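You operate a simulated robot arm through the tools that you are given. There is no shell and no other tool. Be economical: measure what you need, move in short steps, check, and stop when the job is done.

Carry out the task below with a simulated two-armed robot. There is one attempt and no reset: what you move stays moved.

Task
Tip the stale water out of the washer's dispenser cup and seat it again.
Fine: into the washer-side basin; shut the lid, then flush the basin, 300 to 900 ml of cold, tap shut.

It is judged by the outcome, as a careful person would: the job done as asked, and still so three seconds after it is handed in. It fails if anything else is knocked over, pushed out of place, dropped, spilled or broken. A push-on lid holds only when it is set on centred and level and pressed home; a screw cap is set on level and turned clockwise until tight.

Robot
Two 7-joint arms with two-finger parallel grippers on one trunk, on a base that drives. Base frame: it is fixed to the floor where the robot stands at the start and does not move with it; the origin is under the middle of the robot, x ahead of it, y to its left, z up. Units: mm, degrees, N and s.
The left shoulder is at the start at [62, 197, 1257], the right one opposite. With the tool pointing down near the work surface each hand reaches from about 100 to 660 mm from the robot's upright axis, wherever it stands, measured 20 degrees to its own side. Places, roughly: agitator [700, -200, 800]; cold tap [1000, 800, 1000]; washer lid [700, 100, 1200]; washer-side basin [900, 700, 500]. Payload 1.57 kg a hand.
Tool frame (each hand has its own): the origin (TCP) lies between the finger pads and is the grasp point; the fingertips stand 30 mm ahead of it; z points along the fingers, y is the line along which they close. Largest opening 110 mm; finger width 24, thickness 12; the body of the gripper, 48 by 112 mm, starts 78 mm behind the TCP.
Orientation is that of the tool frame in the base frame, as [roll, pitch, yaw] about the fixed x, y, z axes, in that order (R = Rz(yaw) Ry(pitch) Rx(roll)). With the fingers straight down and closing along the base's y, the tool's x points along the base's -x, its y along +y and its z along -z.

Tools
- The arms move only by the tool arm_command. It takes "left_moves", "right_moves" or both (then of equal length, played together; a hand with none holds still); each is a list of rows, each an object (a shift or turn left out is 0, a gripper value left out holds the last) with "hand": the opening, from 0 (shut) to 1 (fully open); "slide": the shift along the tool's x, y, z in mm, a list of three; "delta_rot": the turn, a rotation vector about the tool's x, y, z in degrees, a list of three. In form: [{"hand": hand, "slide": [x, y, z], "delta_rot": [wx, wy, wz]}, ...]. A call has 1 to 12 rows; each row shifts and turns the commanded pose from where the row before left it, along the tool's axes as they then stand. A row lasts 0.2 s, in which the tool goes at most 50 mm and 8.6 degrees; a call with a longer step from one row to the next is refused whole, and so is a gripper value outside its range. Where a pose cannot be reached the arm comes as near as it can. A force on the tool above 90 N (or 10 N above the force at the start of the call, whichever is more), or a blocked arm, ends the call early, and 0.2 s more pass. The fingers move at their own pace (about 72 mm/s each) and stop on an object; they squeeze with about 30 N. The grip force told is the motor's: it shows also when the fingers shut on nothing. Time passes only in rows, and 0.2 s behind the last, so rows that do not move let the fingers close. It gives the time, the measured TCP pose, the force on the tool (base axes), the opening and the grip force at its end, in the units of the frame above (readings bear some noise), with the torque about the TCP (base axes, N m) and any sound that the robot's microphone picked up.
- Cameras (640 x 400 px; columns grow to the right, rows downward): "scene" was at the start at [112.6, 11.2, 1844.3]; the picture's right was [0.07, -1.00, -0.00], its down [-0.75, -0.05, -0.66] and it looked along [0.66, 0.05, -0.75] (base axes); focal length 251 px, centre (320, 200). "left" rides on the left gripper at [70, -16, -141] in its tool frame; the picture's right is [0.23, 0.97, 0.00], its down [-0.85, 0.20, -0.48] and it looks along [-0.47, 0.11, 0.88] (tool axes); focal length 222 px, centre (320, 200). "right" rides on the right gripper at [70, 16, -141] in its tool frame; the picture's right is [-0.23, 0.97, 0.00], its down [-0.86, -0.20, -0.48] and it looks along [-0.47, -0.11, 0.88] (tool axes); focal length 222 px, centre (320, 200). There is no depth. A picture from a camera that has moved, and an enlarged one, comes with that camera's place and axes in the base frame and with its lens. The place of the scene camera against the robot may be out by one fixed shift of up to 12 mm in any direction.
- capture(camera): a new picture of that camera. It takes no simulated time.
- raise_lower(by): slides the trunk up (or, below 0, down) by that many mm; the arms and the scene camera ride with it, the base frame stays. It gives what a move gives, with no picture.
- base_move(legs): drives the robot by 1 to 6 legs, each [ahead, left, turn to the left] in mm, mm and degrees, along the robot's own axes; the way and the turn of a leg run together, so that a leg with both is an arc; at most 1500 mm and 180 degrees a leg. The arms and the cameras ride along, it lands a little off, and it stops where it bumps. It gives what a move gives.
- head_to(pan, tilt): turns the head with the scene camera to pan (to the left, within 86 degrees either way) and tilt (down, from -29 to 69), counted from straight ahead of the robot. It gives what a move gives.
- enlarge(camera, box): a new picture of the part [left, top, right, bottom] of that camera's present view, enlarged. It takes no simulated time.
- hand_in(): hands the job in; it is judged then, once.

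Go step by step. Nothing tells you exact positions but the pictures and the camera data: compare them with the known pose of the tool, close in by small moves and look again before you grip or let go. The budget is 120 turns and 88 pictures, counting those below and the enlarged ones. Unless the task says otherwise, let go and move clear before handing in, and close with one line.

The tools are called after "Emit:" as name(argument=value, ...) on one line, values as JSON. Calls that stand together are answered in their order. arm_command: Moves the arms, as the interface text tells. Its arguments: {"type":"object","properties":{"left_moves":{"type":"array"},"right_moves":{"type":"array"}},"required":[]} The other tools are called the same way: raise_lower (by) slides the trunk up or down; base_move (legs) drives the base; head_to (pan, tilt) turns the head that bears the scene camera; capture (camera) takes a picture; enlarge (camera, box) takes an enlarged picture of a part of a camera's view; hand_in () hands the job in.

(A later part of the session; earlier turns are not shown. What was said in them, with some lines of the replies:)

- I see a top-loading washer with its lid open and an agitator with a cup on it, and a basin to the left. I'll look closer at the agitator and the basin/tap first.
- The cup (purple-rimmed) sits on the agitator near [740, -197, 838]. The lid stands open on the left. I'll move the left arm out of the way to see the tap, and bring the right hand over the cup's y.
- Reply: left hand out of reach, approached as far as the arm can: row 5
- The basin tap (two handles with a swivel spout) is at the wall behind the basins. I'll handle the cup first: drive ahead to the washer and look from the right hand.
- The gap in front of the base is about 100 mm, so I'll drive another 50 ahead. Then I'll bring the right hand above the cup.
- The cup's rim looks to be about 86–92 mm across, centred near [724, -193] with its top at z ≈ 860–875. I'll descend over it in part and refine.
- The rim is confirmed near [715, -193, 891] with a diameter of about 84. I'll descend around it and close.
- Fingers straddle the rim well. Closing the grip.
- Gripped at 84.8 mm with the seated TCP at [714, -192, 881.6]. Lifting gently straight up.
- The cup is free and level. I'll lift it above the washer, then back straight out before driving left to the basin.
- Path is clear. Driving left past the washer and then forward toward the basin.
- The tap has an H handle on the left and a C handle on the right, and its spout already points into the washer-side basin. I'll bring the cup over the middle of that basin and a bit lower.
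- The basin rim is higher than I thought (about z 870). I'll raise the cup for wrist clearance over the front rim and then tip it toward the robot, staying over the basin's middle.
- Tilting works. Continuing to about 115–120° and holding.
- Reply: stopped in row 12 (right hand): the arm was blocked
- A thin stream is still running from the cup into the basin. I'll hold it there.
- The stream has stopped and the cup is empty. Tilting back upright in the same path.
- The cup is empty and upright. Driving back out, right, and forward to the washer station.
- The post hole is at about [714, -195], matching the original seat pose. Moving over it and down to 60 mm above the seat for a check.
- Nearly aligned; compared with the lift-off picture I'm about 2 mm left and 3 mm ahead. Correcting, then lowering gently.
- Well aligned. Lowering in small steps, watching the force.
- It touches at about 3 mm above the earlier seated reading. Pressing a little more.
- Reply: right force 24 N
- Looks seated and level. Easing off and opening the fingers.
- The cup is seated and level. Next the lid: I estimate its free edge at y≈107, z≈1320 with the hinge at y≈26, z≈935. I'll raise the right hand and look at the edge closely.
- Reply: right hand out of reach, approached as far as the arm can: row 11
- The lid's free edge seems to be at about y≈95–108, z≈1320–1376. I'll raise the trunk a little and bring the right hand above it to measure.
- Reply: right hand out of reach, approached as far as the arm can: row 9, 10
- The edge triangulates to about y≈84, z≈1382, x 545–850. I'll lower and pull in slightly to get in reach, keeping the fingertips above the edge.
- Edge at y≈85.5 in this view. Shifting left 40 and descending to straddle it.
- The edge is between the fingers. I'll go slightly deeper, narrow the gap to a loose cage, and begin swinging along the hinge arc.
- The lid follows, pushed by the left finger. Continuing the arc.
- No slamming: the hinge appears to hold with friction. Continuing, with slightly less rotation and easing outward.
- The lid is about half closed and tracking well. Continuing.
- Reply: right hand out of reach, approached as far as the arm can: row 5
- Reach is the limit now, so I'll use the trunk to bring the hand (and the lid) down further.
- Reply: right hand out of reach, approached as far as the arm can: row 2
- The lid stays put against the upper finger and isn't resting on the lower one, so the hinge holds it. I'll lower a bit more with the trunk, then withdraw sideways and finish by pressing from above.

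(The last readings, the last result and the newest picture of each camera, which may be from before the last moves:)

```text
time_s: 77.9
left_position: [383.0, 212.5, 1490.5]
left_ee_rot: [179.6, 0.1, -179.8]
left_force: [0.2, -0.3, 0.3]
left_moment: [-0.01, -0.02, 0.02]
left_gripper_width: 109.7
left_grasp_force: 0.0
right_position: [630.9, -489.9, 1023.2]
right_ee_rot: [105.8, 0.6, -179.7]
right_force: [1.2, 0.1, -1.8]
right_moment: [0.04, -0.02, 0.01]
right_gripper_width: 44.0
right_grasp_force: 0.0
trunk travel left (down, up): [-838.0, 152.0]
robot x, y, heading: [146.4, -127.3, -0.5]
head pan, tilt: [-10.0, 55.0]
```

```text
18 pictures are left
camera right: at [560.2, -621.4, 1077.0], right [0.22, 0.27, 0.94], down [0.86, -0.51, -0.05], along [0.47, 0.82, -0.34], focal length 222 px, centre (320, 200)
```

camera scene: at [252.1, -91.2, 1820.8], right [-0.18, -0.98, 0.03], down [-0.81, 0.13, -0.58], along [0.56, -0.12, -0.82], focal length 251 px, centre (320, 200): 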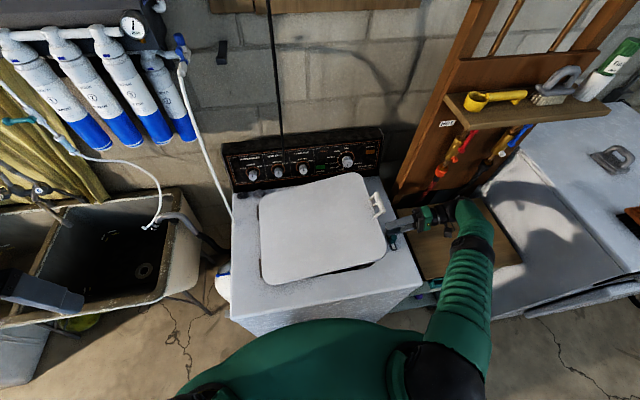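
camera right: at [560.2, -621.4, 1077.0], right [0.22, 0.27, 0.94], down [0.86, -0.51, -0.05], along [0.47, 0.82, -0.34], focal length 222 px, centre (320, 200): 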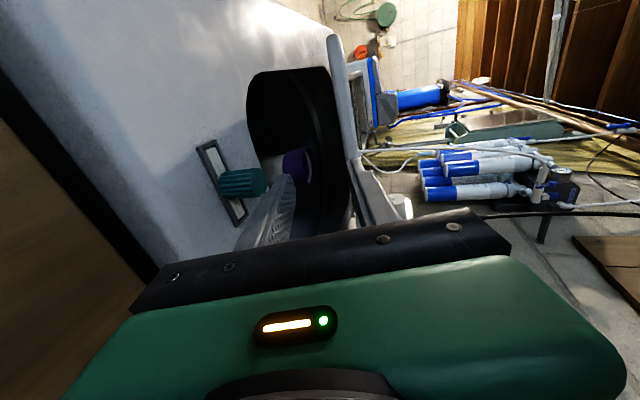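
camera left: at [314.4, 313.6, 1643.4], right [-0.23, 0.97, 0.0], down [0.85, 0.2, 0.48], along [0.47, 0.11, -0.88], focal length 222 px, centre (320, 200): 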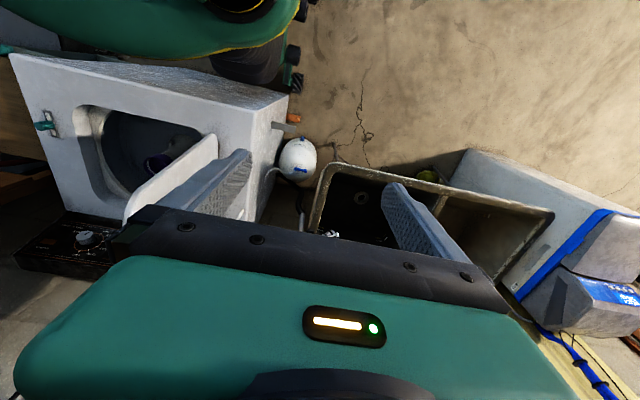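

The hand is clear of the lid. Raising it, rotating back to point down, and closing the fingers for pressing.

Emit:
arm_command(right_moves=[{"slide": [0, 38, -11], "hand": 0.4}, {"slide": [0, 38, -11]}, {"slide": [0, 38, -11]}, {"slide": [0, 38, -11]}, {"slide": [0, 38, -11], "delta_rot": [6, 0, 0]}, {"slide": [0, 30, 0], "delta_rot": [8, 0, 0], "hand": 0}, {"slide": [0, 20, 0], "delta_rot": [8, 0, 0]}, {"slide": [0, 20, 0], "delta_rot": [8, 0, 0]}, {"slide": [0, 20, 0], "delta_rot": [8, 0, 0]}, {"slide": [0, 20, 0], "delta_rot": [8, 0, 0]}, {"slide": [0, 20, 0], "delta_rot": [8, 0, 0]}, {"slide": [0, 20, 0], "delta_rot": [8, 0, 0]}])

Emit:
capture(camera="right")

```text
time_s: 80.5
left_position: [381.4, 219.6, 1488.7]
left_ee_rot: [179.9, 0.2, -179.8]
left_force: [-0.6, -0.3, 0.0]
left_moment: [0.05, -0.01, 0.0]
left_gripper_width: 109.8
left_grasp_force: 0.1
right_position: [621.3, -381.6, 1329.0]
right_ee_rot: [168.3, 0.7, -179.8]
right_force: [-0.5, -0.9, -0.8]
right_moment: [0.04, -0.01, 0.01]
right_gripper_width: 0.1
right_grasp_force: 22.3
trunk travel left (down, up): [-838.0, 152.0]
robot x, y, heading: [149.0, -129.7, -0.2]
head pan, tilt: [-10.0, 55.0]
```

```text
17 pictures are left
camera right: at [549.2, -393.8, 1469.8], right [0.22, 0.95, 0.2], down [0.85, -0.29, 0.44], along [0.48, 0.07, -0.88], focal length 222 px, centre (320, 200)
```

right: 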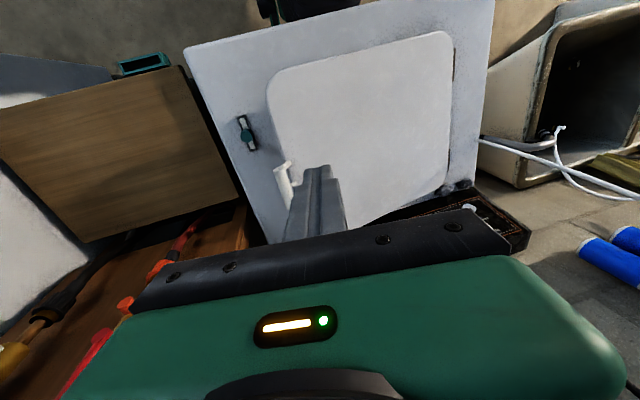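

The lid now looks nearly shut. Squaring the hand and moving over the lid near its free edge, then down.

Emit:
arm_command(right_moves=[{"slide": [-15, 15, 10], "delta_rot": [6, 0, 0]}, {"slide": [-15, 15, 20], "delta_rot": [5.7, 0, 0]}, {"slide": [-15, 15, 40]}, {"slide": [-15, 10, 40]}, {"slide": [0, 0, 40]}, {"slide": [0, 0, 40]}, {"slide": [0, 0, 40]}, {"slide": [0, 0, 20]}, {}])

Emit:
capture(camera="right")

Emit:
capture(camera="scene")

```text
time_s: 82.5
left_position: [380.8, 226.9, 1487.2]
left_ee_rot: [-179.8, 0.2, -179.7]
left_force: [0.0, -1.3, 0.5]
left_moment: [-0.03, -0.01, 0.04]
left_gripper_width: 109.8
left_grasp_force: 0.0
right_position: [681.2, -313.8, 1081.5]
right_ee_rot: [-179.7, 0.7, -179.8]
right_force: [-0.5, 0.2, -0.4]
right_moment: [0.01, 0.0, 0.0]
right_gripper_width: 0.0
right_grasp_force: 21.3
trunk travel left (down, up): [-838.0, 152.0]
robot x, y, heading: [144.7, -129.0, -0.4]
head pan, tilt: [-10.0, 55.0]
```

```text
16 pictures are left
camera right: at [610.0, -296.3, 1223.2], right [0.22, 0.97, 0.0], down [0.85, -0.2, 0.49], along [0.48, -0.11, -0.87], focal length 222 px, centre (320, 200)
```

right: 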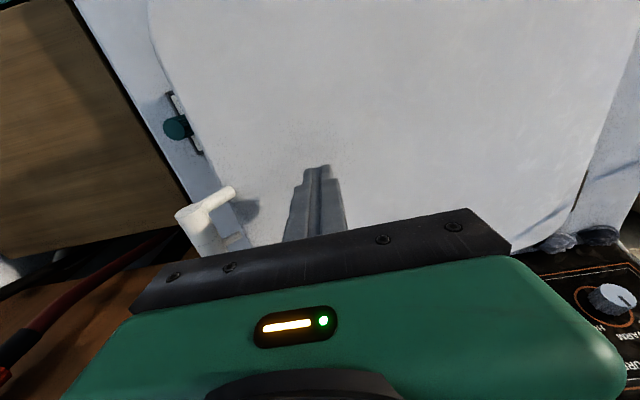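

```text
15 pictures are left
camera scene: at [250.1, -135.9, 1821.1], right [-0.18, -0.98, 0.0], down [-0.81, 0.14, -0.57], along [0.56, -0.1, -0.82], focal length 251 px, centre (320, 200)
```

scene: 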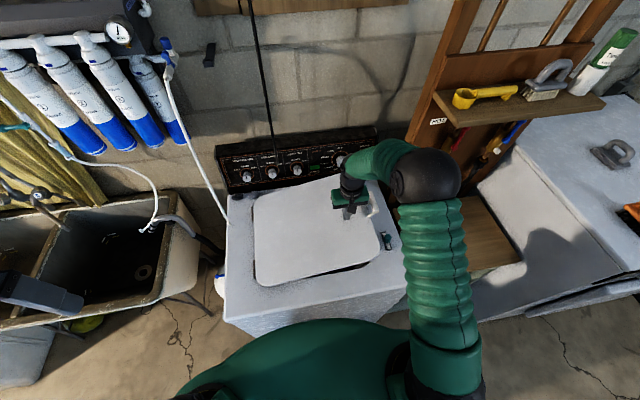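

The lid is still a little up. Pressing down slowly with the closed fingertips.

Emit:
arm_command(right_moves=[{"slide": [0, 0, 15]}, {"slide": [0, 0, 15]}, {"slide": [0, 0, 15]}, {"slide": [0, 0, 15]}, {"slide": [0, 0, 12]}, {"slide": [0, 0, 12]}, {}])

Emit:
enlarge(camera="scene", box=[210, 150, 430, 330])

```text
time_s: 84.1
left_position: [381.6, 227.6, 1488.2]
left_ee_rot: [-179.8, 0.3, -179.8]
left_force: [-0.6, -0.3, 0.2]
left_moment: [0.0, 0.01, 0.01]
left_gripper_width: 110.0
left_grasp_force: 0.1
right_position: [685.0, -314.5, 999.5]
right_ee_rot: [-179.8, 0.7, -179.8]
right_force: [-0.5, -1.3, 1.2]
right_moment: [-0.05, 0.03, -0.01]
right_gripper_width: 0.0
right_grasp_force: 21.5
trunk travel left (down, up): [-838.0, 152.0]
robot x, y, heading: [143.5, -125.9, -0.1]
head pan, tilt: [-10.0, 55.0]
```

```text
2.22 times, centred on (320, 240) of scene
camera zoom: at [250.5, -135.5, 1821.0], right [-0.18, -0.98, 0.0], down [-0.81, 0.14, -0.57], along [0.56, -0.1, -0.82], focal length 559 px, centre (320, 111)
```

zoom: 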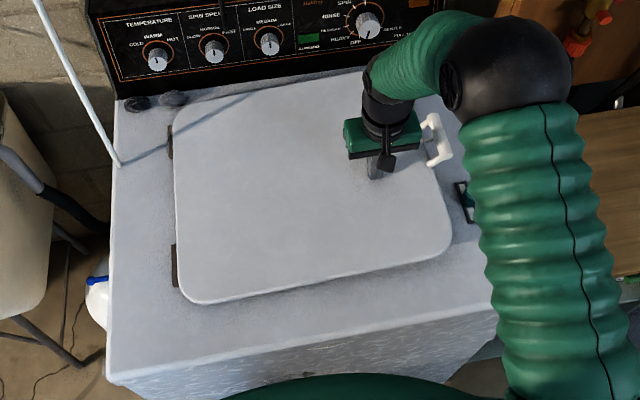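

Emit:
arm_command(right_moves=[{"slide": [0, 0, 8]}, {"slide": [0, 0, 8]}, {"slide": [0, 0, 8]}, {"slide": [0, 0, 8]}, {}])

```text
time_s: 85.3
left_position: [377.7, 228.0, 1487.7]
left_ee_rot: [-179.8, 0.3, -179.8]
left_force: [0.5, 0.1, 1.2]
left_moment: [-0.01, 0.04, -0.01]
left_gripper_width: 110.1
left_grasp_force: 0.1
right_position: [684.8, -314.5, 971.1]
right_ee_rot: [-179.8, 1.0, -179.9]
right_force: [-1.6, -5.8, 29.7]
right_moment: [-0.11, 0.4, 0.13]
right_gripper_width: 0.0
right_grasp_force: 21.6
trunk travel left (down, up): [-838.0, 152.0]
robot x, y, heading: [148.2, -126.2, -0.1]
head pan, tilt: [-10.0, 55.0]
```

Firm contact at 30 N with the fingertip at z≈941. Pressing slightly more, then lifting off and checking.

Emit:
arm_command(right_moves=[{"slide": [0, 0, 5]}, {}, {"slide": [0, 0, -20]}, {"slide": [0, 0, -40]}, {"slide": [0, 0, -45]}, {"slide": [10, 0, -45]}, {"slide": [15, 0, -45]}, {"slide": [15, 0, -45]}, {"slide": [15, 0, -30]}])

Emit:
enlarge(camera="scene", box=[210, 150, 430, 330])

```text
time_s: 87.3
left_position: [380.5, 228.3, 1487.0]
left_ee_rot: [-179.7, 0.3, -179.7]
left_force: [-0.2, -0.3, 0.0]
left_moment: [0.0, -0.02, -0.02]
left_gripper_width: 110.2
left_grasp_force: 0.2
right_position: [631.1, -313.3, 1232.7]
right_ee_rot: [-179.8, 0.6, -179.9]
right_force: [-0.6, 0.9, 0.0]
right_moment: [-0.01, -0.01, 0.0]
right_gripper_width: 0.0
right_grasp_force: 20.8
trunk travel left (down, up): [-838.0, 152.0]
robot x, y, heading: [144.2, -126.5, -0.2]
head pan, tilt: [-10.0, 55.0]
```

```text
2.22 times, centred on (320, 240) of scene
camera zoom: at [247.9, -134.0, 1821.1], right [-0.18, -0.98, 0.0], down [-0.81, 0.14, -0.57], along [0.56, -0.1, -0.82], focal length 559 px, centre (320, 111)
```

zoom: 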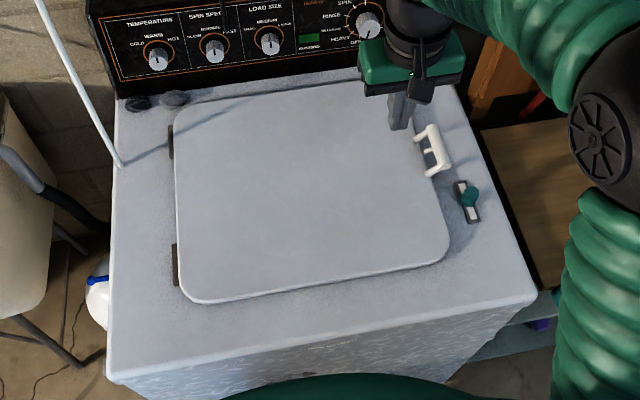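

The lid is shut flat. Now the flush: C knob triangulates to about [1018, 844, 1015]. I'll retract the right hand and drive to the basin with the left shoulder lined up to the tap.

Emit:
arm_command(right_moves=[{"slide": [30, 0, -20], "hand": 0}, {"slide": [40, 0, -20]}, {"slide": [40, 0, -20]}, {"slide": [40, 0, -20]}, {"slide": [40, 0, -20]}])

Emit:
base_move(legs=[[-380, 0, 0.2], [0, 780, 0], [500, 0, 0]])

Emit:
arm_command(left_moves=[{"delta_rot": [0, -8, 0], "slide": [0, -15, 30]}, {"delta_rot": [0, -8, 0], "slide": [0, -15, 30]}, {"delta_rot": [0, -8, 0], "slide": [0, -15, 30]}, {"delta_rot": [0, -8, 0], "slide": [0, -15, 30]}, {"delta_rot": [0, -8, 0], "slide": [0, -15, 30]}, {"delta_rot": [0, -8, 0], "slide": [0, -15, 30]}])

Emit:
capture(camera="left")

```text
time_s: 88.5
left_position: [377.0, 228.7, 1488.1]
left_ee_rot: [-179.8, 0.4, -179.6]
left_force: [0.5, -0.4, -0.9]
left_moment: [0.05, 0.0, 0.0]
left_gripper_width: 110.1
left_grasp_force: 0.0
right_position: [444.9, -314.4, 1325.7]
right_ee_rot: [-179.9, 0.8, -179.8]
right_force: [0.1, 0.5, -0.4]
right_moment: [0.01, -0.01, 0.0]
right_gripper_width: 0.1
right_grasp_force: 21.3
right hand out of reach, approached as far as the arm can: row 5
trunk travel left (down, up): [-838.0, 152.0]
robot x, y, heading: [146.1, -124.5, -0.0]
head pan, tilt: [-10.0, 55.0]
```

```text
time_s: 97.3
left_position: [523.1, 993.1, 1487.7]
left_ee_rot: [-179.7, 0.3, 178.8]
left_force: [0.1, -0.5, 0.2]
left_moment: [0.03, -0.03, -0.01]
left_gripper_width: 109.8
left_grasp_force: 0.0
right_position: [578.1, 449.1, 1325.3]
right_ee_rot: [-179.9, 0.8, 178.7]
right_force: [-0.3, 0.5, -0.8]
right_moment: [0.04, -0.02, 0.03]
right_gripper_width: 0.0
right_grasp_force: 21.0
trunk travel left (down, up): [-838.0, 152.0]
robot x, y, heading: [282.4, 645.6, -1.7]
head pan, tilt: [-10.0, 55.0]
```

```text
time_s: 98.7
left_position: [682.2, 1006.8, 1240.0]
left_ee_rot: [-179.4, 44.0, 179.1]
left_force: [0.6, 0.5, -0.4]
left_moment: [-0.01, 0.03, 0.01]
left_gripper_width: 110.0
left_grasp_force: 0.1
left hand out of reach, approached as far as the arm can: row 1, 2, 3, 4, 5, 6
right_position: [584.2, 454.4, 1324.5]
right_ee_rot: [-179.7, 0.5, 178.7]
right_force: [0.2, -1.5, 0.2]
right_moment: [-0.02, 0.01, -0.01]
right_gripper_width: 0.2
right_grasp_force: 20.9
trunk travel left (down, up): [-838.0, 152.0]
robot x, y, heading: [278.4, 643.0, -1.6]
head pan, tilt: [-10.0, 55.0]
```

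```text
12 pictures are left
camera left: at [534.3, 994.0, 1293.4], right [-0.14, 0.98, -0.17], down [0.29, 0.2, 0.94], along [0.95, 0.08, -0.31], focal length 222 px, centre (320, 200)
```

left: 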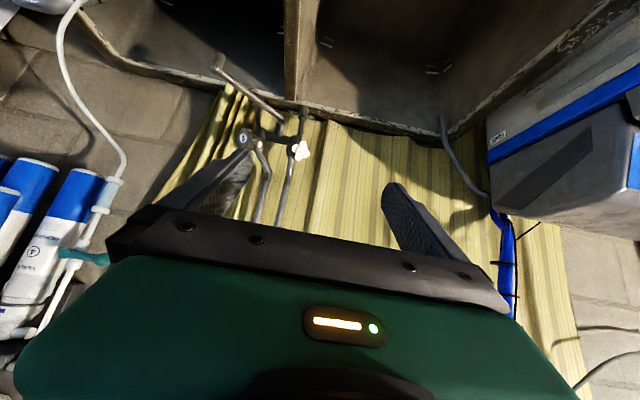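

Emit:
enlarge(camera="left", box=[200, 90, 340, 180])

Emit:
head_to(pan=20, tilt=45)

Emit:
enlarge(camera="scene", box=[290, 170, 390, 260])

```text
4.44 times, centred on (270, 135) of left
camera zoom: at [534.3, 994.0, 1293.4], right [-0.14, 0.98, -0.17], down [0.29, 0.2, 0.94], along [0.95, 0.08, -0.31], focal length 987 px, centre (542, 489)
```

zoom: 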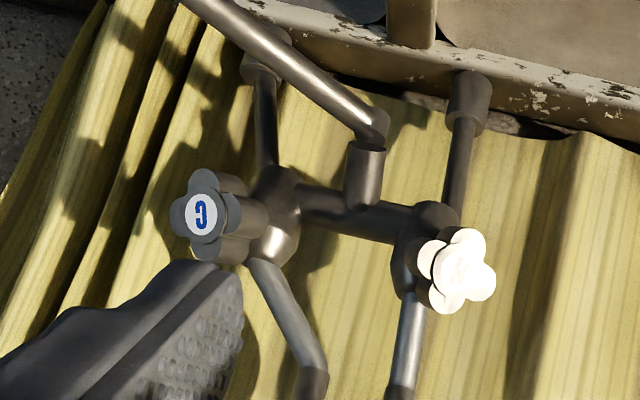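

```text
time_s: 99.7
left_position: [680.0, 1005.1, 1243.3]
left_ee_rot: [-179.4, 44.1, 179.0]
left_force: [-0.1, 0.0, 0.0]
left_moment: [-0.03, -0.01, 0.04]
left_gripper_width: 110.0
left_grasp_force: 0.1
right_position: [581.7, 452.5, 1325.3]
right_ee_rot: [-179.6, 0.7, 178.7]
right_force: [-0.4, 0.4, 0.5]
right_moment: [0.03, 0.02, -0.01]
right_gripper_width: 0.0
right_grasp_force: 22.1
trunk travel left (down, up): [-838.0, 152.0]
robot x, y, heading: [281.8, 642.1, -1.6]
head pan, tilt: [20.0, 45.0]
```

```text
4.44 times, centred on (340, 215) of scene
camera zoom: at [392.3, 678.0, 1834.5], right [0.32, -0.95, 0.0], down [-0.67, -0.22, -0.71], along [0.67, 0.22, -0.71], focal length 1117 px, centre (231, 133)
```

zoom: 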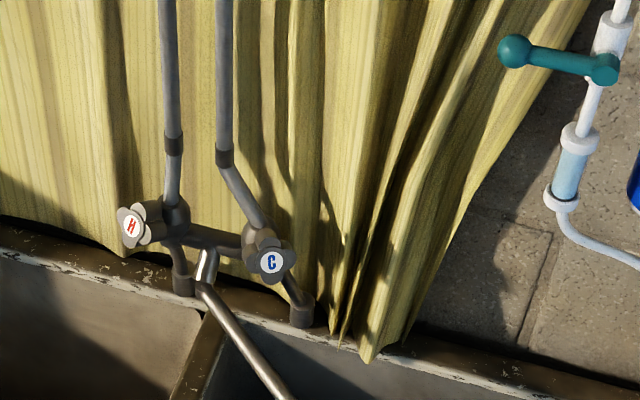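

The C knob axis points toward the robot, up and a bit right (n≈[-0.77, -0.48, 0.42]), so the right hand suits it. I'll move the right hand over the basin, tilt and yaw it to face the knob, and retract the left hand.

Emit:
arm_command(left_moves=[{"delta_rot": [0, 8, 0], "slide": [0, 10, -30]}, {"delta_rot": [0, 8, 0], "slide": [0, 10, -30]}, {"delta_rot": [0, 8, 0], "slide": [0, 10, -30]}, {"delta_rot": [0, 8, 0], "slide": [0, 10, -30]}, {"delta_rot": [0, 6, 0], "slide": [0, 10, -30]}, {"delta_rot": [0, 6, 0], "slide": [0, 10, -30]}], right_moves=[{"slide": [-30, 30, 0], "hand": 0.7}, {"slide": [-33, 33, 0]}, {"slide": [-33, 33, 0]}, {"slide": [-33, 33, 0]}, {"slide": [-33, 33, 0]}, {"slide": [-30, 30, 0]}])

Emit:
arm_command(right_moves=[{"delta_rot": [0, -8.1, 0]}, {"delta_rot": [0, -8.1, 0]}, {"delta_rot": [0, -8.1, 0]}, {"delta_rot": [0, -8.1, 0]}, {"delta_rot": [0, -8.1, 0]}, {"delta_rot": [0, -8.1, 0]}, {"delta_rot": [0, -8.1, 0]}, {"delta_rot": [0, -8.1, 0]}, {"delta_rot": [-7.5, 0, -3.5]}, {"delta_rot": [-7.5, 0, -3.5]}, {"delta_rot": [-7.5, 0, -3.5]}, {"delta_rot": [-7.5, 0, -3.5]}])

```text
time_s: 101.1
left_position: [608.9, 1070.7, 1403.3]
left_ee_rot: [-179.7, -0.2, 178.8]
left_force: [0.7, -0.4, -0.2]
left_moment: [0.02, 0.03, 0.04]
left_gripper_width: 110.2
left_grasp_force: 0.0
right_position: [784.3, 643.5, 1324.8]
right_ee_rot: [-179.7, 0.5, 178.8]
right_force: [0.7, 1.0, 0.3]
right_moment: [-0.01, 0.06, 0.03]
right_gripper_width: 77.1
right_grasp_force: 0.1
trunk travel left (down, up): [-838.0, 152.0]
robot x, y, heading: [280.2, 641.9, -1.6]
head pan, tilt: [20.0, 45.0]
```

```text
time_s: 103.7
left_position: [608.7, 1072.7, 1400.4]
left_ee_rot: [-179.5, 0.0, 178.8]
left_force: [-0.2, 1.0, -0.9]
left_moment: [-0.12, 0.01, 0.0]
left_gripper_width: 109.7
left_grasp_force: 0.0
right_position: [770.2, 661.7, 1303.6]
right_ee_rot: [-178.1, 62.3, -150.2]
right_force: [7.0, -11.6, 2.3]
right_moment: [0.41, 0.46, 1.14]
right_gripper_width: 76.6
right_grasp_force: 0.1
right hand out of reach, approached as far as the arm can: row 11, 12
trunk travel left (down, up): [-838.0, 152.0]
robot x, y, heading: [284.5, 644.6, -1.6]
head pan, tilt: [20.0, 45.0]
```

There's some unexpected force on the right hand; I'll look.

Emit:
capture(camera="scene")

```text
9 pictures are left
camera scene: at [396.7, 681.7, 1834.2], right [0.32, -0.95, 0.0], down [-0.67, -0.23, -0.7], along [0.67, 0.22, -0.71], focal length 251 px, centre (320, 200)
```

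scene: 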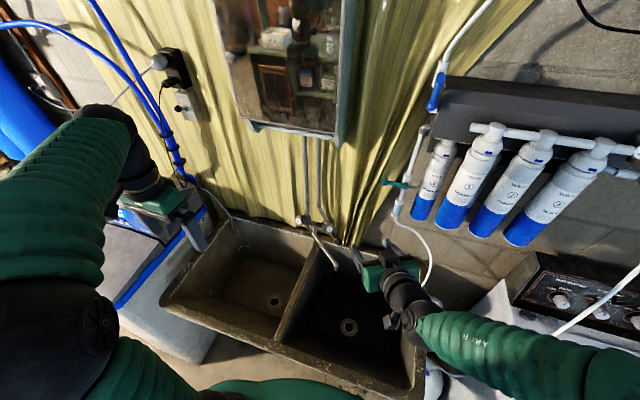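

No contact visible; just a strained posture. Moving toward the pre-grasp point in front of the knob.

Emit:
arm_command(right_moves=[{"slide": [30, 8, 30]}, {"slide": [30, 8, 30]}, {"slide": [30, 8, 30]}, {"slide": [30, 8, 30]}, {"slide": [30, 8, 30]}, {}])

```text
time_s: 105.1
left_position: [607.7, 1066.6, 1404.5]
left_ee_rot: [-179.8, 0.2, 178.7]
left_force: [0.2, -0.4, -0.2]
left_moment: [0.0, -0.02, 0.04]
left_gripper_width: 110.1
left_grasp_force: 0.1
right_position: [799.8, 683.6, 1178.8]
right_ee_rot: [-178.7, 64.2, -150.2]
right_force: [-0.1, -0.3, -0.4]
right_moment: [0.03, 0.01, -0.01]
right_gripper_width: 76.8
right_grasp_force: 0.2
right hand out of reach, approached as far as the arm can: row 4, 5
trunk travel left (down, up): [-838.0, 152.0]
robot x, y, heading: [281.7, 649.5, -1.4]
head pan, tilt: [20.0, 45.0]
```

Emit:
arm_command(right_moves=[{"slide": [5, 3, 30]}, {"slide": [5, 3, 30]}, {"slide": [5, 0, 20]}, {}])

```text
time_s: 106.1
left_position: [606.9, 1068.7, 1404.5]
left_ee_rot: [-179.7, 0.3, 178.7]
left_force: [-1.1, 0.2, 0.1]
left_moment: [-0.01, 0.0, -0.02]
left_gripper_width: 110.1
left_grasp_force: 0.1
right_position: [823.1, 678.7, 1171.8]
right_ee_rot: [-178.6, 64.3, -150.4]
right_force: [0.0, 0.2, 0.8]
right_moment: [0.0, -0.01, 0.01]
right_gripper_width: 76.9
right_grasp_force: 0.1
right hand out of reach, approached as far as the arm can: row 1, 2, 3
trunk travel left (down, up): [-838.0, 152.0]
robot x, y, heading: [281.3, 648.3, -1.6]
head pan, tilt: [20.0, 45.0]
```

The strained wrist yaw is a joint limit; instead I'll turn the base about 33° left so the right hand can point straight ahead at the knob. First undo the hand's yaw, back off, turn, and shift right.

Emit:
arm_command(right_moves=[{"delta_rot": [7.5, 0, 3.5]}, {"delta_rot": [7.5, 0, 3.5]}, {"delta_rot": [7.5, 0, 3.5]}, {"delta_rot": [7.5, 0, 3.5]}, {"slide": [-10, -10, -30]}, {"slide": [-10, -10, -30]}])

Emit:
base_move(legs=[[-90, 0, 0], [0, 0, 33.5], [25, -116, 0]])

Emit:
arm_command(right_moves=[{}, {}])

```text
time_s: 107.5
left_position: [603.6, 1067.4, 1405.2]
left_ee_rot: [-179.7, 0.4, 178.6]
left_force: [0.3, 0.1, -0.5]
left_moment: [0.02, -0.02, 0.01]
left_gripper_width: 110.2
left_grasp_force: 0.1
right_position: [772.4, 660.8, 1217.3]
right_ee_rot: [-178.2, 65.0, 176.7]
right_force: [-0.5, 0.2, -0.1]
right_moment: [-0.04, 0.0, -0.01]
right_gripper_width: 76.7
right_grasp_force: 0.1
trunk travel left (down, up): [-838.0, 152.0]
robot x, y, heading: [279.9, 643.2, -1.4]
head pan, tilt: [20.0, 45.0]
```

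```text
time_s: 110.9
left_position: [296.8, 1127.4, 1392.4]
left_ee_rot: [-178.2, 0.3, -148.6]
left_force: [-1.1, 0.8, -0.2]
left_moment: [-0.08, -0.05, -0.02]
left_gripper_width: 110.3
left_grasp_force: 0.1
right_position: [657.4, 871.3, 1215.4]
right_ee_rot: [-174.6, 65.0, -147.5]
right_force: [-1.9, 1.2, 0.2]
right_moment: [-0.02, -0.01, -0.07]
right_gripper_width: 77.0
right_grasp_force: 0.0
trunk travel left (down, up): [-838.0, 152.0]
robot x, y, heading: [272.5, 560.8, 30.9]
head pan, tilt: [20.0, 45.0]
```

```text
time_s: 111.5
left_position: [321.5, 1086.0, 1406.8]
left_ee_rot: [179.6, 0.2, -148.8]
left_force: [0.7, -0.3, -0.1]
left_moment: [0.02, 0.0, -0.05]
left_gripper_width: 109.9
left_grasp_force: 0.1
right_position: [680.3, 835.9, 1217.1]
right_ee_rot: [-179.5, 64.8, -152.0]
right_force: [0.3, 0.0, -0.3]
right_moment: [0.01, -0.06, 0.0]
right_gripper_width: 76.9
right_grasp_force: 0.0
trunk travel left (down, up): [-838.0, 152.0]
robot x, y, heading: [268.5, 565.3, 30.8]
head pan, tilt: [20.0, 45.0]
```

Good. Now moving the right hand across and forward to the pre-grasp pose.

Emit:
arm_command(right_moves=[{"slide": [9, -27, 15], "delta_rot": [-3.6, 0, -1.7]}, {"slide": [9, -27, 20]}, {"slide": [9, -27, 20]}, {"slide": [9, -27, 20]}, {"slide": [9, -27, 20]}, {"slide": [9, -26, 20]}, {}])

Emit:
capture(camera="right")

```text
time_s: 113.1
left_position: [322.1, 1082.8, 1408.7]
left_ee_rot: [179.7, 0.3, -148.7]
left_force: [-0.1, -0.6, -0.1]
left_moment: [0.02, 0.0, 0.0]
left_gripper_width: 109.7
left_grasp_force: 0.1
right_position: [834.5, 748.3, 1135.9]
right_ee_rot: [-179.3, 64.8, -148.0]
right_force: [-0.5, 0.1, 0.6]
right_moment: [-0.01, 0.0, -0.02]
right_gripper_width: 76.9
right_grasp_force: 0.0
right hand out of reach, approached as far as the arm can: row 6
trunk travel left (down, up): [-838.0, 152.0]
robot x, y, heading: [272.0, 565.7, 30.8]
head pan, tilt: [20.0, 45.0]
```

```text
8 pictures are left
camera right: at [691.7, 679.6, 1133.2], right [-0.43, 0.88, 0.2], down [0.04, -0.2, 0.98], along [0.9, 0.43, 0.05], focal length 222 px, centre (320, 200)
```

right: 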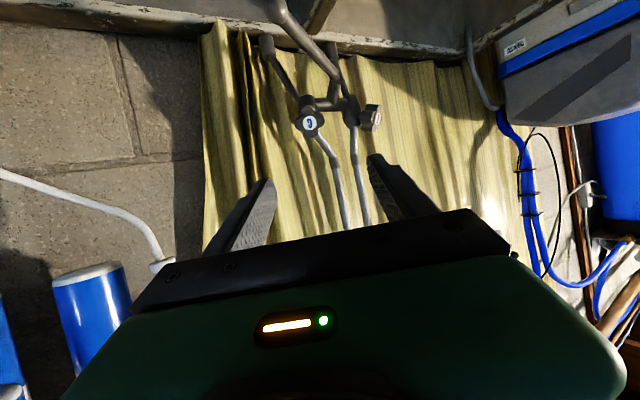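

The knob face is now square-on to the hand: P≈[1018, 844, 1021]. Advancing along its axis to about 80 mm out.

Emit:
arm_command(right_moves=[{"slide": [2, -2, 32]}, {"slide": [2, -2, 32]}, {"slide": [2, -2, 32]}, {"slide": [2, -2, 30]}, {"slide": [2, -2, 30]}, {}])

```text
time_s: 114.5
left_position: [310.9, 1102.1, 1401.7]
left_ee_rot: [-179.5, 0.2, -148.7]
left_force: [-0.9, 0.2, 0.7]
left_moment: [-0.03, -0.02, 0.02]
left_gripper_width: 109.9
left_grasp_force: 0.0
right_position: [957.9, 813.2, 1130.3]
right_ee_rot: [-177.7, 64.9, -146.3]
right_force: [-0.9, 0.2, -0.1]
right_moment: [0.0, -0.05, -0.06]
right_gripper_width: 76.9
right_grasp_force: 0.0
right hand out of reach, approached as far as the arm can: row 1, 2, 3, 4, 5
trunk travel left (down, up): [-838.0, 152.0]
robot x, y, heading: [271.6, 567.7, 30.7]
head pan, tilt: [20.0, 45.0]
```

The hand can't go lower at this shoulder height; lowering the trunk 75 mm brings it onto the knob axis.

Emit:
raise_lower(by=-75)

Emit:
capture(camera="right")

```text
time_s: 115.7
left_position: [316.8, 1093.9, 1329.6]
left_ee_rot: [-179.8, 0.2, -148.8]
left_force: [0.4, -0.4, 1.3]
left_moment: [-0.03, -0.01, 0.0]
left_gripper_width: 110.0
left_grasp_force: 0.0
right_position: [961.4, 807.1, 1054.2]
right_ee_rot: [-178.5, 64.9, -147.1]
right_force: [0.1, 0.4, 0.4]
right_moment: [-0.01, 0.02, 0.02]
right_gripper_width: 76.6
right_grasp_force: 0.1
trunk travel left (down, up): [-763.0, 227.0]
robot x, y, heading: [274.3, 565.9, 30.8]
head pan, tilt: [20.0, 45.0]
```

```text
7 pictures are left
camera right: at [817.4, 738.0, 1050.1], right [-0.43, 0.88, 0.19], down [0.04, -0.2, 0.98], along [0.9, 0.43, 0.05], focal length 222 px, centre (320, 200)
```

right: 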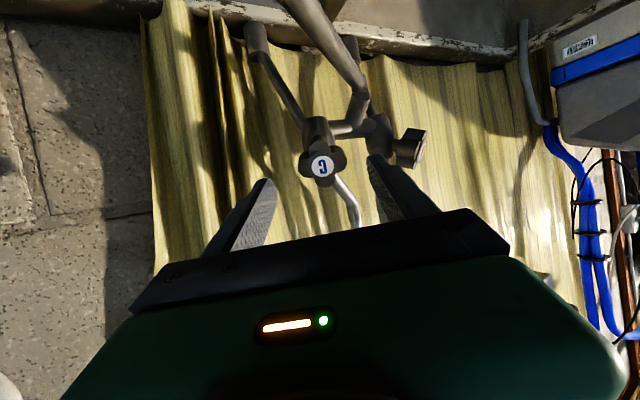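

Emit:
enlarge(camera="right", box=[280, 100, 400, 220])

```text
3.33 times, centred on (340, 160) of right
camera zoom: at [817.4, 738.0, 1050.1], right [-0.43, 0.88, 0.19], down [0.04, -0.2, 0.98], along [0.9, 0.43, 0.05], focal length 740 px, centre (253, 333)
```

zoom: 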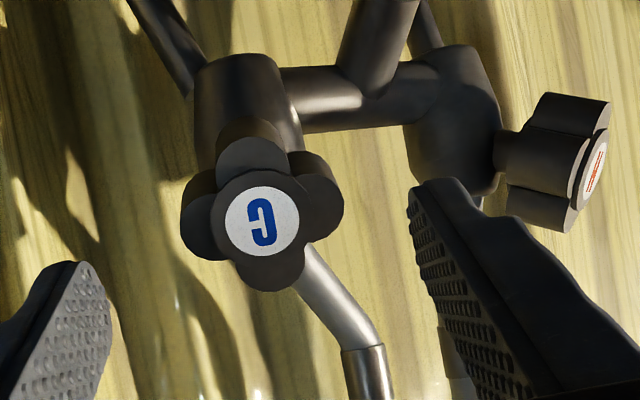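

The knob's four lobes line up with the hand's axes, so a 45° roll will seat the pads between lobes. I'll centre on the axis, narrow the opening and roll +45°.

Emit:
arm_command(right_moves=[{"slide": [-5.5, 1, 0], "hand": 0.57}, {"delta_rot": [0, 0, 7.5]}, {"delta_rot": [0, 0, 7.5]}, {"delta_rot": [0, 0, 7.5]}, {"delta_rot": [0, 0, 7.5]}, {"delta_rot": [0, 0, 7.5]}, {"delta_rot": [0, 0, 7.5]}, {}])

Emit:
capture(camera="right")

```text
time_s: 117.5
left_position: [315.6, 1094.4, 1329.8]
left_ee_rot: [-179.8, 0.2, -148.8]
left_force: [-0.7, 0.6, -0.2]
left_moment: [-0.02, 0.01, 0.02]
left_gripper_width: 110.1
left_grasp_force: 0.0
right_position: [960.2, 809.6, 1058.7]
right_ee_rot: [123.9, 40.4, 144.7]
right_force: [0.5, -0.5, 0.3]
right_moment: [-0.03, -0.01, 0.0]
right_gripper_width: 62.6
right_grasp_force: 0.1
trunk travel left (down, up): [-763.0, 227.0]
robot x, y, heading: [269.4, 565.6, 30.6]
head pan, tilt: [20.0, 45.0]
```

```text
5 pictures are left
camera right: at [805.8, 786.6, 1083.3], right [0.03, 0.65, 0.76], down [0.19, -0.75, 0.63], along [0.98, 0.12, -0.14], focal length 222 px, centre (320, 200)
```

right: 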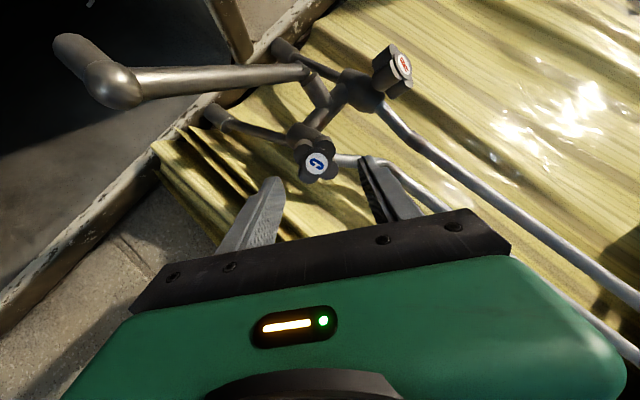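

Slightly off-centre by ~2–3 mm in y; correcting and advancing 45 mm along the axis.

Emit:
arm_command(right_moves=[{"slide": [0, -2.5, 15]}, {"slide": [0, 0, 15]}, {"slide": [0, 0, 15]}, {}])

Emit:
enlarge(camera="right", box=[230, 100, 410, 230])

```text
time_s: 118.5
left_position: [316.5, 1094.9, 1329.7]
left_ee_rot: [-179.8, 0.3, -148.7]
left_force: [-0.1, -0.4, 1.4]
left_moment: [0.01, 0.02, 0.01]
left_gripper_width: 110.0
left_grasp_force: 0.1
right_position: [996.5, 828.8, 1037.6]
right_ee_rot: [123.9, 40.4, 144.8]
right_force: [-0.2, 0.3, 1.5]
right_moment: [-0.04, 0.0, 0.01]
right_gripper_width: 62.7
right_grasp_force: 0.1
trunk travel left (down, up): [-763.0, 227.0]
robot x, y, heading: [272.6, 563.2, 30.8]
head pan, tilt: [20.0, 45.0]
```

```text
3.08 times, centred on (320, 165) of right
camera zoom: at [841.7, 805.8, 1062.7], right [0.03, 0.65, 0.76], down [0.18, -0.75, 0.63], along [0.98, 0.12, -0.14], focal length 684 px, centre (320, 308)
```

zoom: 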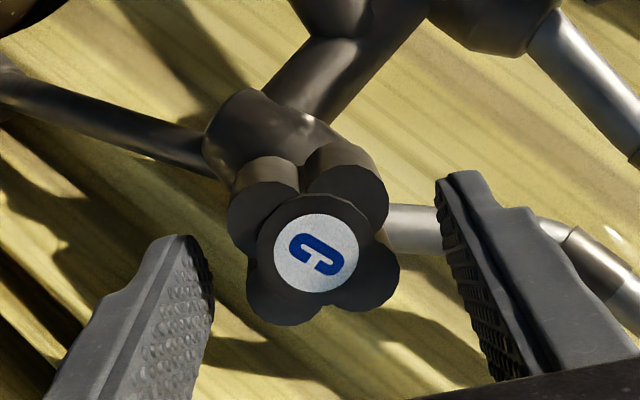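

Well centred. Advancing 10 mm more and closing on the knob.

Emit:
arm_command(right_moves=[{"slide": [-1, -2, 10]}, {"hand": 0.4}, {"hand": 0.25}, {"hand": 0.2}, {"hand": 0.2}])

```text
time_s: 119.7
left_position: [314.9, 1096.3, 1330.3]
left_ee_rot: [-179.8, 0.2, -148.7]
left_force: [0.8, 0.1, 1.0]
left_moment: [0.01, -0.02, -0.01]
left_gripper_width: 110.0
left_grasp_force: 0.0
right_position: [1005.2, 831.6, 1032.3]
right_ee_rot: [123.8, 40.5, 144.9]
right_force: [2.2, 3.9, 4.5]
right_moment: [-0.51, 0.72, -0.28]
right_gripper_width: 48.9
right_grasp_force: 44.6
trunk travel left (down, up): [-763.0, 227.0]
robot x, y, heading: [271.4, 566.1, 30.9]
head pan, tilt: [20.0, 45.0]
```

Gripped at 48.9 mm. Turning counter-clockwise 30° and checking for sound.

Emit:
arm_command(right_moves=[{"delta_rot": [0, 0, -7.5], "hand": 0.2}, {"delta_rot": [0, 0, -7.5]}, {"delta_rot": [0, 0, -7.5]}, {"delta_rot": [0, 0, -7.5]}])

```text
time_s: 120.7
left_position: [314.6, 1098.1, 1328.1]
left_ee_rot: [-179.8, 0.1, -148.8]
left_force: [0.5, -0.1, 0.0]
left_moment: [-0.01, -0.03, 0.03]
left_gripper_width: 110.0
left_grasp_force: 0.0
right_position: [1003.3, 834.0, 1033.4]
right_ee_rot: [152.7, 61.5, -179.2]
right_force: [5.7, 8.1, 9.9]
right_moment: [-0.82, 0.84, -0.79]
right_gripper_width: 48.4
right_grasp_force: 44.6
trunk travel left (down, up): [-763.0, 227.0]
robot x, y, heading: [272.1, 564.5, 30.5]
head pan, tilt: [20.0, 45.0]
```

Emit:
enlarge(camera="scene", box=[290, 140, 470, 300])

```text
2.50 times, centred on (380, 220) of scene
camera zoom: at [351.3, 655.1, 1759.4], right [0.78, -0.63, 0.0], down [-0.45, -0.55, -0.7], along [0.45, 0.55, -0.71], focal length 628 px, centre (170, 150)
```

zoom: 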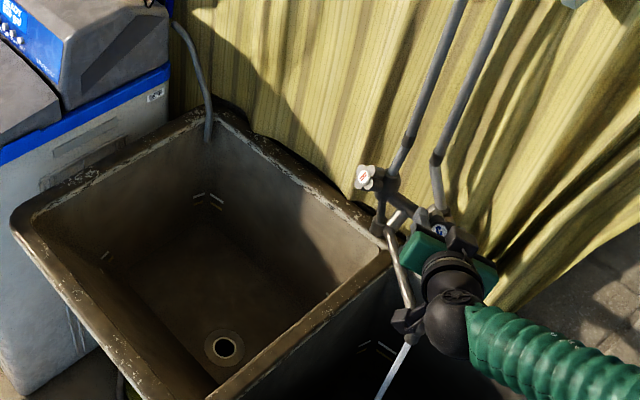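

Cold water is running into the washer-side basin. I'll check the stream's thickness to gauge the flow.

Emit:
enlarge(camera="scene", box=[380, 265, 430, 305])

```text
10.00 times, centred on (405, 285) of scene
camera zoom: at [351.3, 655.1, 1759.4], right [0.78, -0.63, 0.0], down [-0.45, -0.55, -0.7], along [0.45, 0.55, -0.71], focal length 2514 px, centre (-530, -650)
```

zoom: 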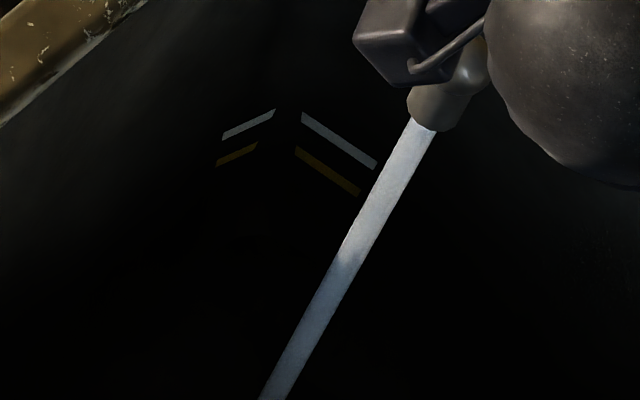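

A steady stream of about 10 mm. I'd guess around 60 ml/s, so I'll let it run roughly 8 seconds in all before shutting it.

Emit:
arm_command(right_moves=[{}, {}, {}, {}, {}, {}, {}, {}, {}, {}, {}, {}])

```text
time_s: 123.3
left_position: [314.7, 1097.8, 1328.4]
left_ee_rot: [-179.7, 0.2, -148.7]
left_force: [-0.4, -0.5, -0.9]
left_moment: [-0.01, 0.0, 0.0]
left_gripper_width: 110.0
left_grasp_force: 0.1
right_position: [1003.9, 833.7, 1032.2]
right_ee_rot: [152.6, 61.5, -179.6]
right_force: [12.1, 15.7, 19.5]
right_moment: [-0.31, -0.38, -0.86]
right_gripper_width: 48.6
right_grasp_force: 45.0
trunk travel left (down, up): [-763.0, 227.0]
robot x, y, heading: [274.0, 565.9, 30.7]
head pan, tilt: [20.0, 45.0]
```

Emit:
arm_command(right_moves=[{}, {}, {}, {}, {}, {}, {}, {}, {}, {}, {}, {}])

Emit:
arm_command(right_moves=[{}, {}, {}, {}, {}, {}, {}, {"delta_rot": [0, 0, 7.5]}, {"delta_rot": [0, 0, 7.5]}, {"delta_rot": [0, 0, 7.5]}, {"delta_rot": [0, 0, 7.5]}, {"delta_rot": [0, 0, 6]}])

Emit:
enlarge(camera="scene", box=[350, 200, 450, 305])

```text
time_s: 125.9
left_position: [315.2, 1098.5, 1327.9]
left_ee_rot: [-179.6, 0.3, -148.7]
left_force: [-0.8, -0.3, 0.2]
left_moment: [0.03, -0.04, 0.01]
left_gripper_width: 109.9
left_grasp_force: 0.1
right_position: [1004.5, 833.9, 1032.7]
right_ee_rot: [152.4, 61.5, -179.5]
right_force: [13.0, 13.8, 20.5]
right_moment: [-0.27, -0.45, -0.91]
right_gripper_width: 48.6
right_grasp_force: 44.5
trunk travel left (down, up): [-763.0, 227.0]
robot x, y, heading: [272.9, 566.8, 30.9]
head pan, tilt: [20.0, 45.0]
```

```text
time_s: 128.5
left_position: [315.9, 1097.7, 1327.3]
left_ee_rot: [-179.8, 0.2, -148.9]
left_force: [-0.4, -1.1, 0.0]
left_moment: [0.0, -0.01, -0.03]
left_gripper_width: 109.9
left_grasp_force: 0.0
right_position: [1001.9, 833.5, 1030.9]
right_ee_rot: [121.7, 35.2, 140.9]
right_force: [4.1, 7.5, 2.2]
right_moment: [-1.0, 0.1, -0.36]
right_gripper_width: 48.8
right_grasp_force: 45.3
trunk travel left (down, up): [-763.0, 227.0]
robot x, y, heading: [269.7, 568.3, 30.8]
head pan, tilt: [20.0, 45.0]
```

```text
3.81 times, centred on (400, 252) of scene
camera zoom: at [352.2, 655.2, 1759.0], right [0.78, -0.63, 0.0], down [-0.45, -0.55, -0.7], along [0.45, 0.55, -0.71], focal length 958 px, centre (15, 0)
```

zoom: 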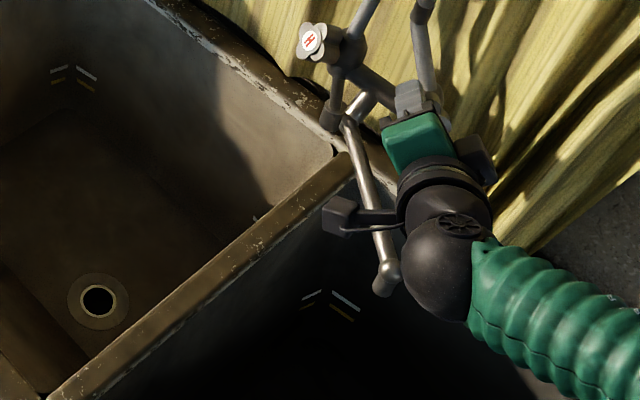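

The stream has stopped and the tap is shut. Releasing the knob and backing away along its axis.

Emit:
arm_command(right_moves=[{"hand": 0.5}, {"hand": 0.57}, {"hand": 0.57}, {"slide": [0, 0, -15]}, {"slide": [0, 0, -25]}, {"slide": [0, 0, -30]}, {"slide": [0, 0, -40]}, {"slide": [0, 0, -40]}, {"slide": [0, 0, -40]}, {}])

Emit:
capture(camera="right")

```text
time_s: 130.7
left_position: [317.2, 1095.5, 1330.0]
left_ee_rot: [-179.8, 0.2, -148.6]
left_force: [-0.9, 0.4, -0.1]
left_moment: [-0.03, 0.0, 0.0]
left_gripper_width: 110.3
left_grasp_force: 0.0
right_position: [856.5, 743.1, 1114.8]
right_ee_rot: [121.4, 35.4, 140.7]
right_force: [-0.2, 0.6, -1.0]
right_moment: [-0.03, 0.0, -0.02]
right_gripper_width: 62.6
right_grasp_force: 0.1
trunk travel left (down, up): [-763.0, 227.0]
robot x, y, heading: [266.7, 562.5, 30.9]
head pan, tilt: [20.0, 45.0]
```

```text
0 pictures are left
camera right: at [701.6, 725.6, 1146.7], right [0.09, 0.58, 0.81], down [0.18, -0.81, 0.56], along [0.98, 0.09, -0.18], focal length 222 px, centre (320, 200)
```

right: 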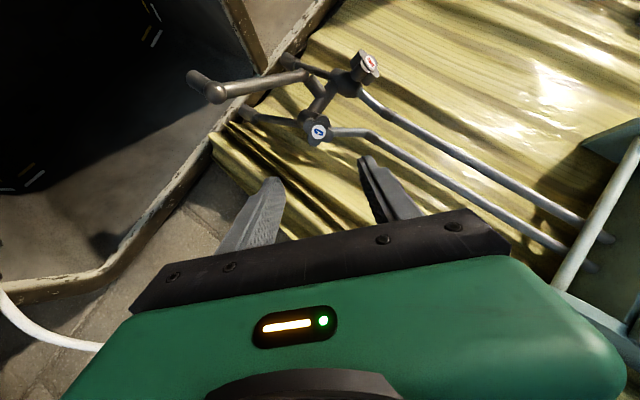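

No water is coming from the spout, the tap is shut, and both hands are clear. The cup is seated and the lid is shut, so I'm handing in.

Emit:
hand_in()

```text
The job is handed in.
```

I emptied the dispenser cup into the washer-side basin, seated it again, shut the lid, flushed the basin with cold water and shut the tap. The flush volume is an estimate: the tap ran about 8 seconds, probably 400 to 500 ml, and I had no way to measure it.
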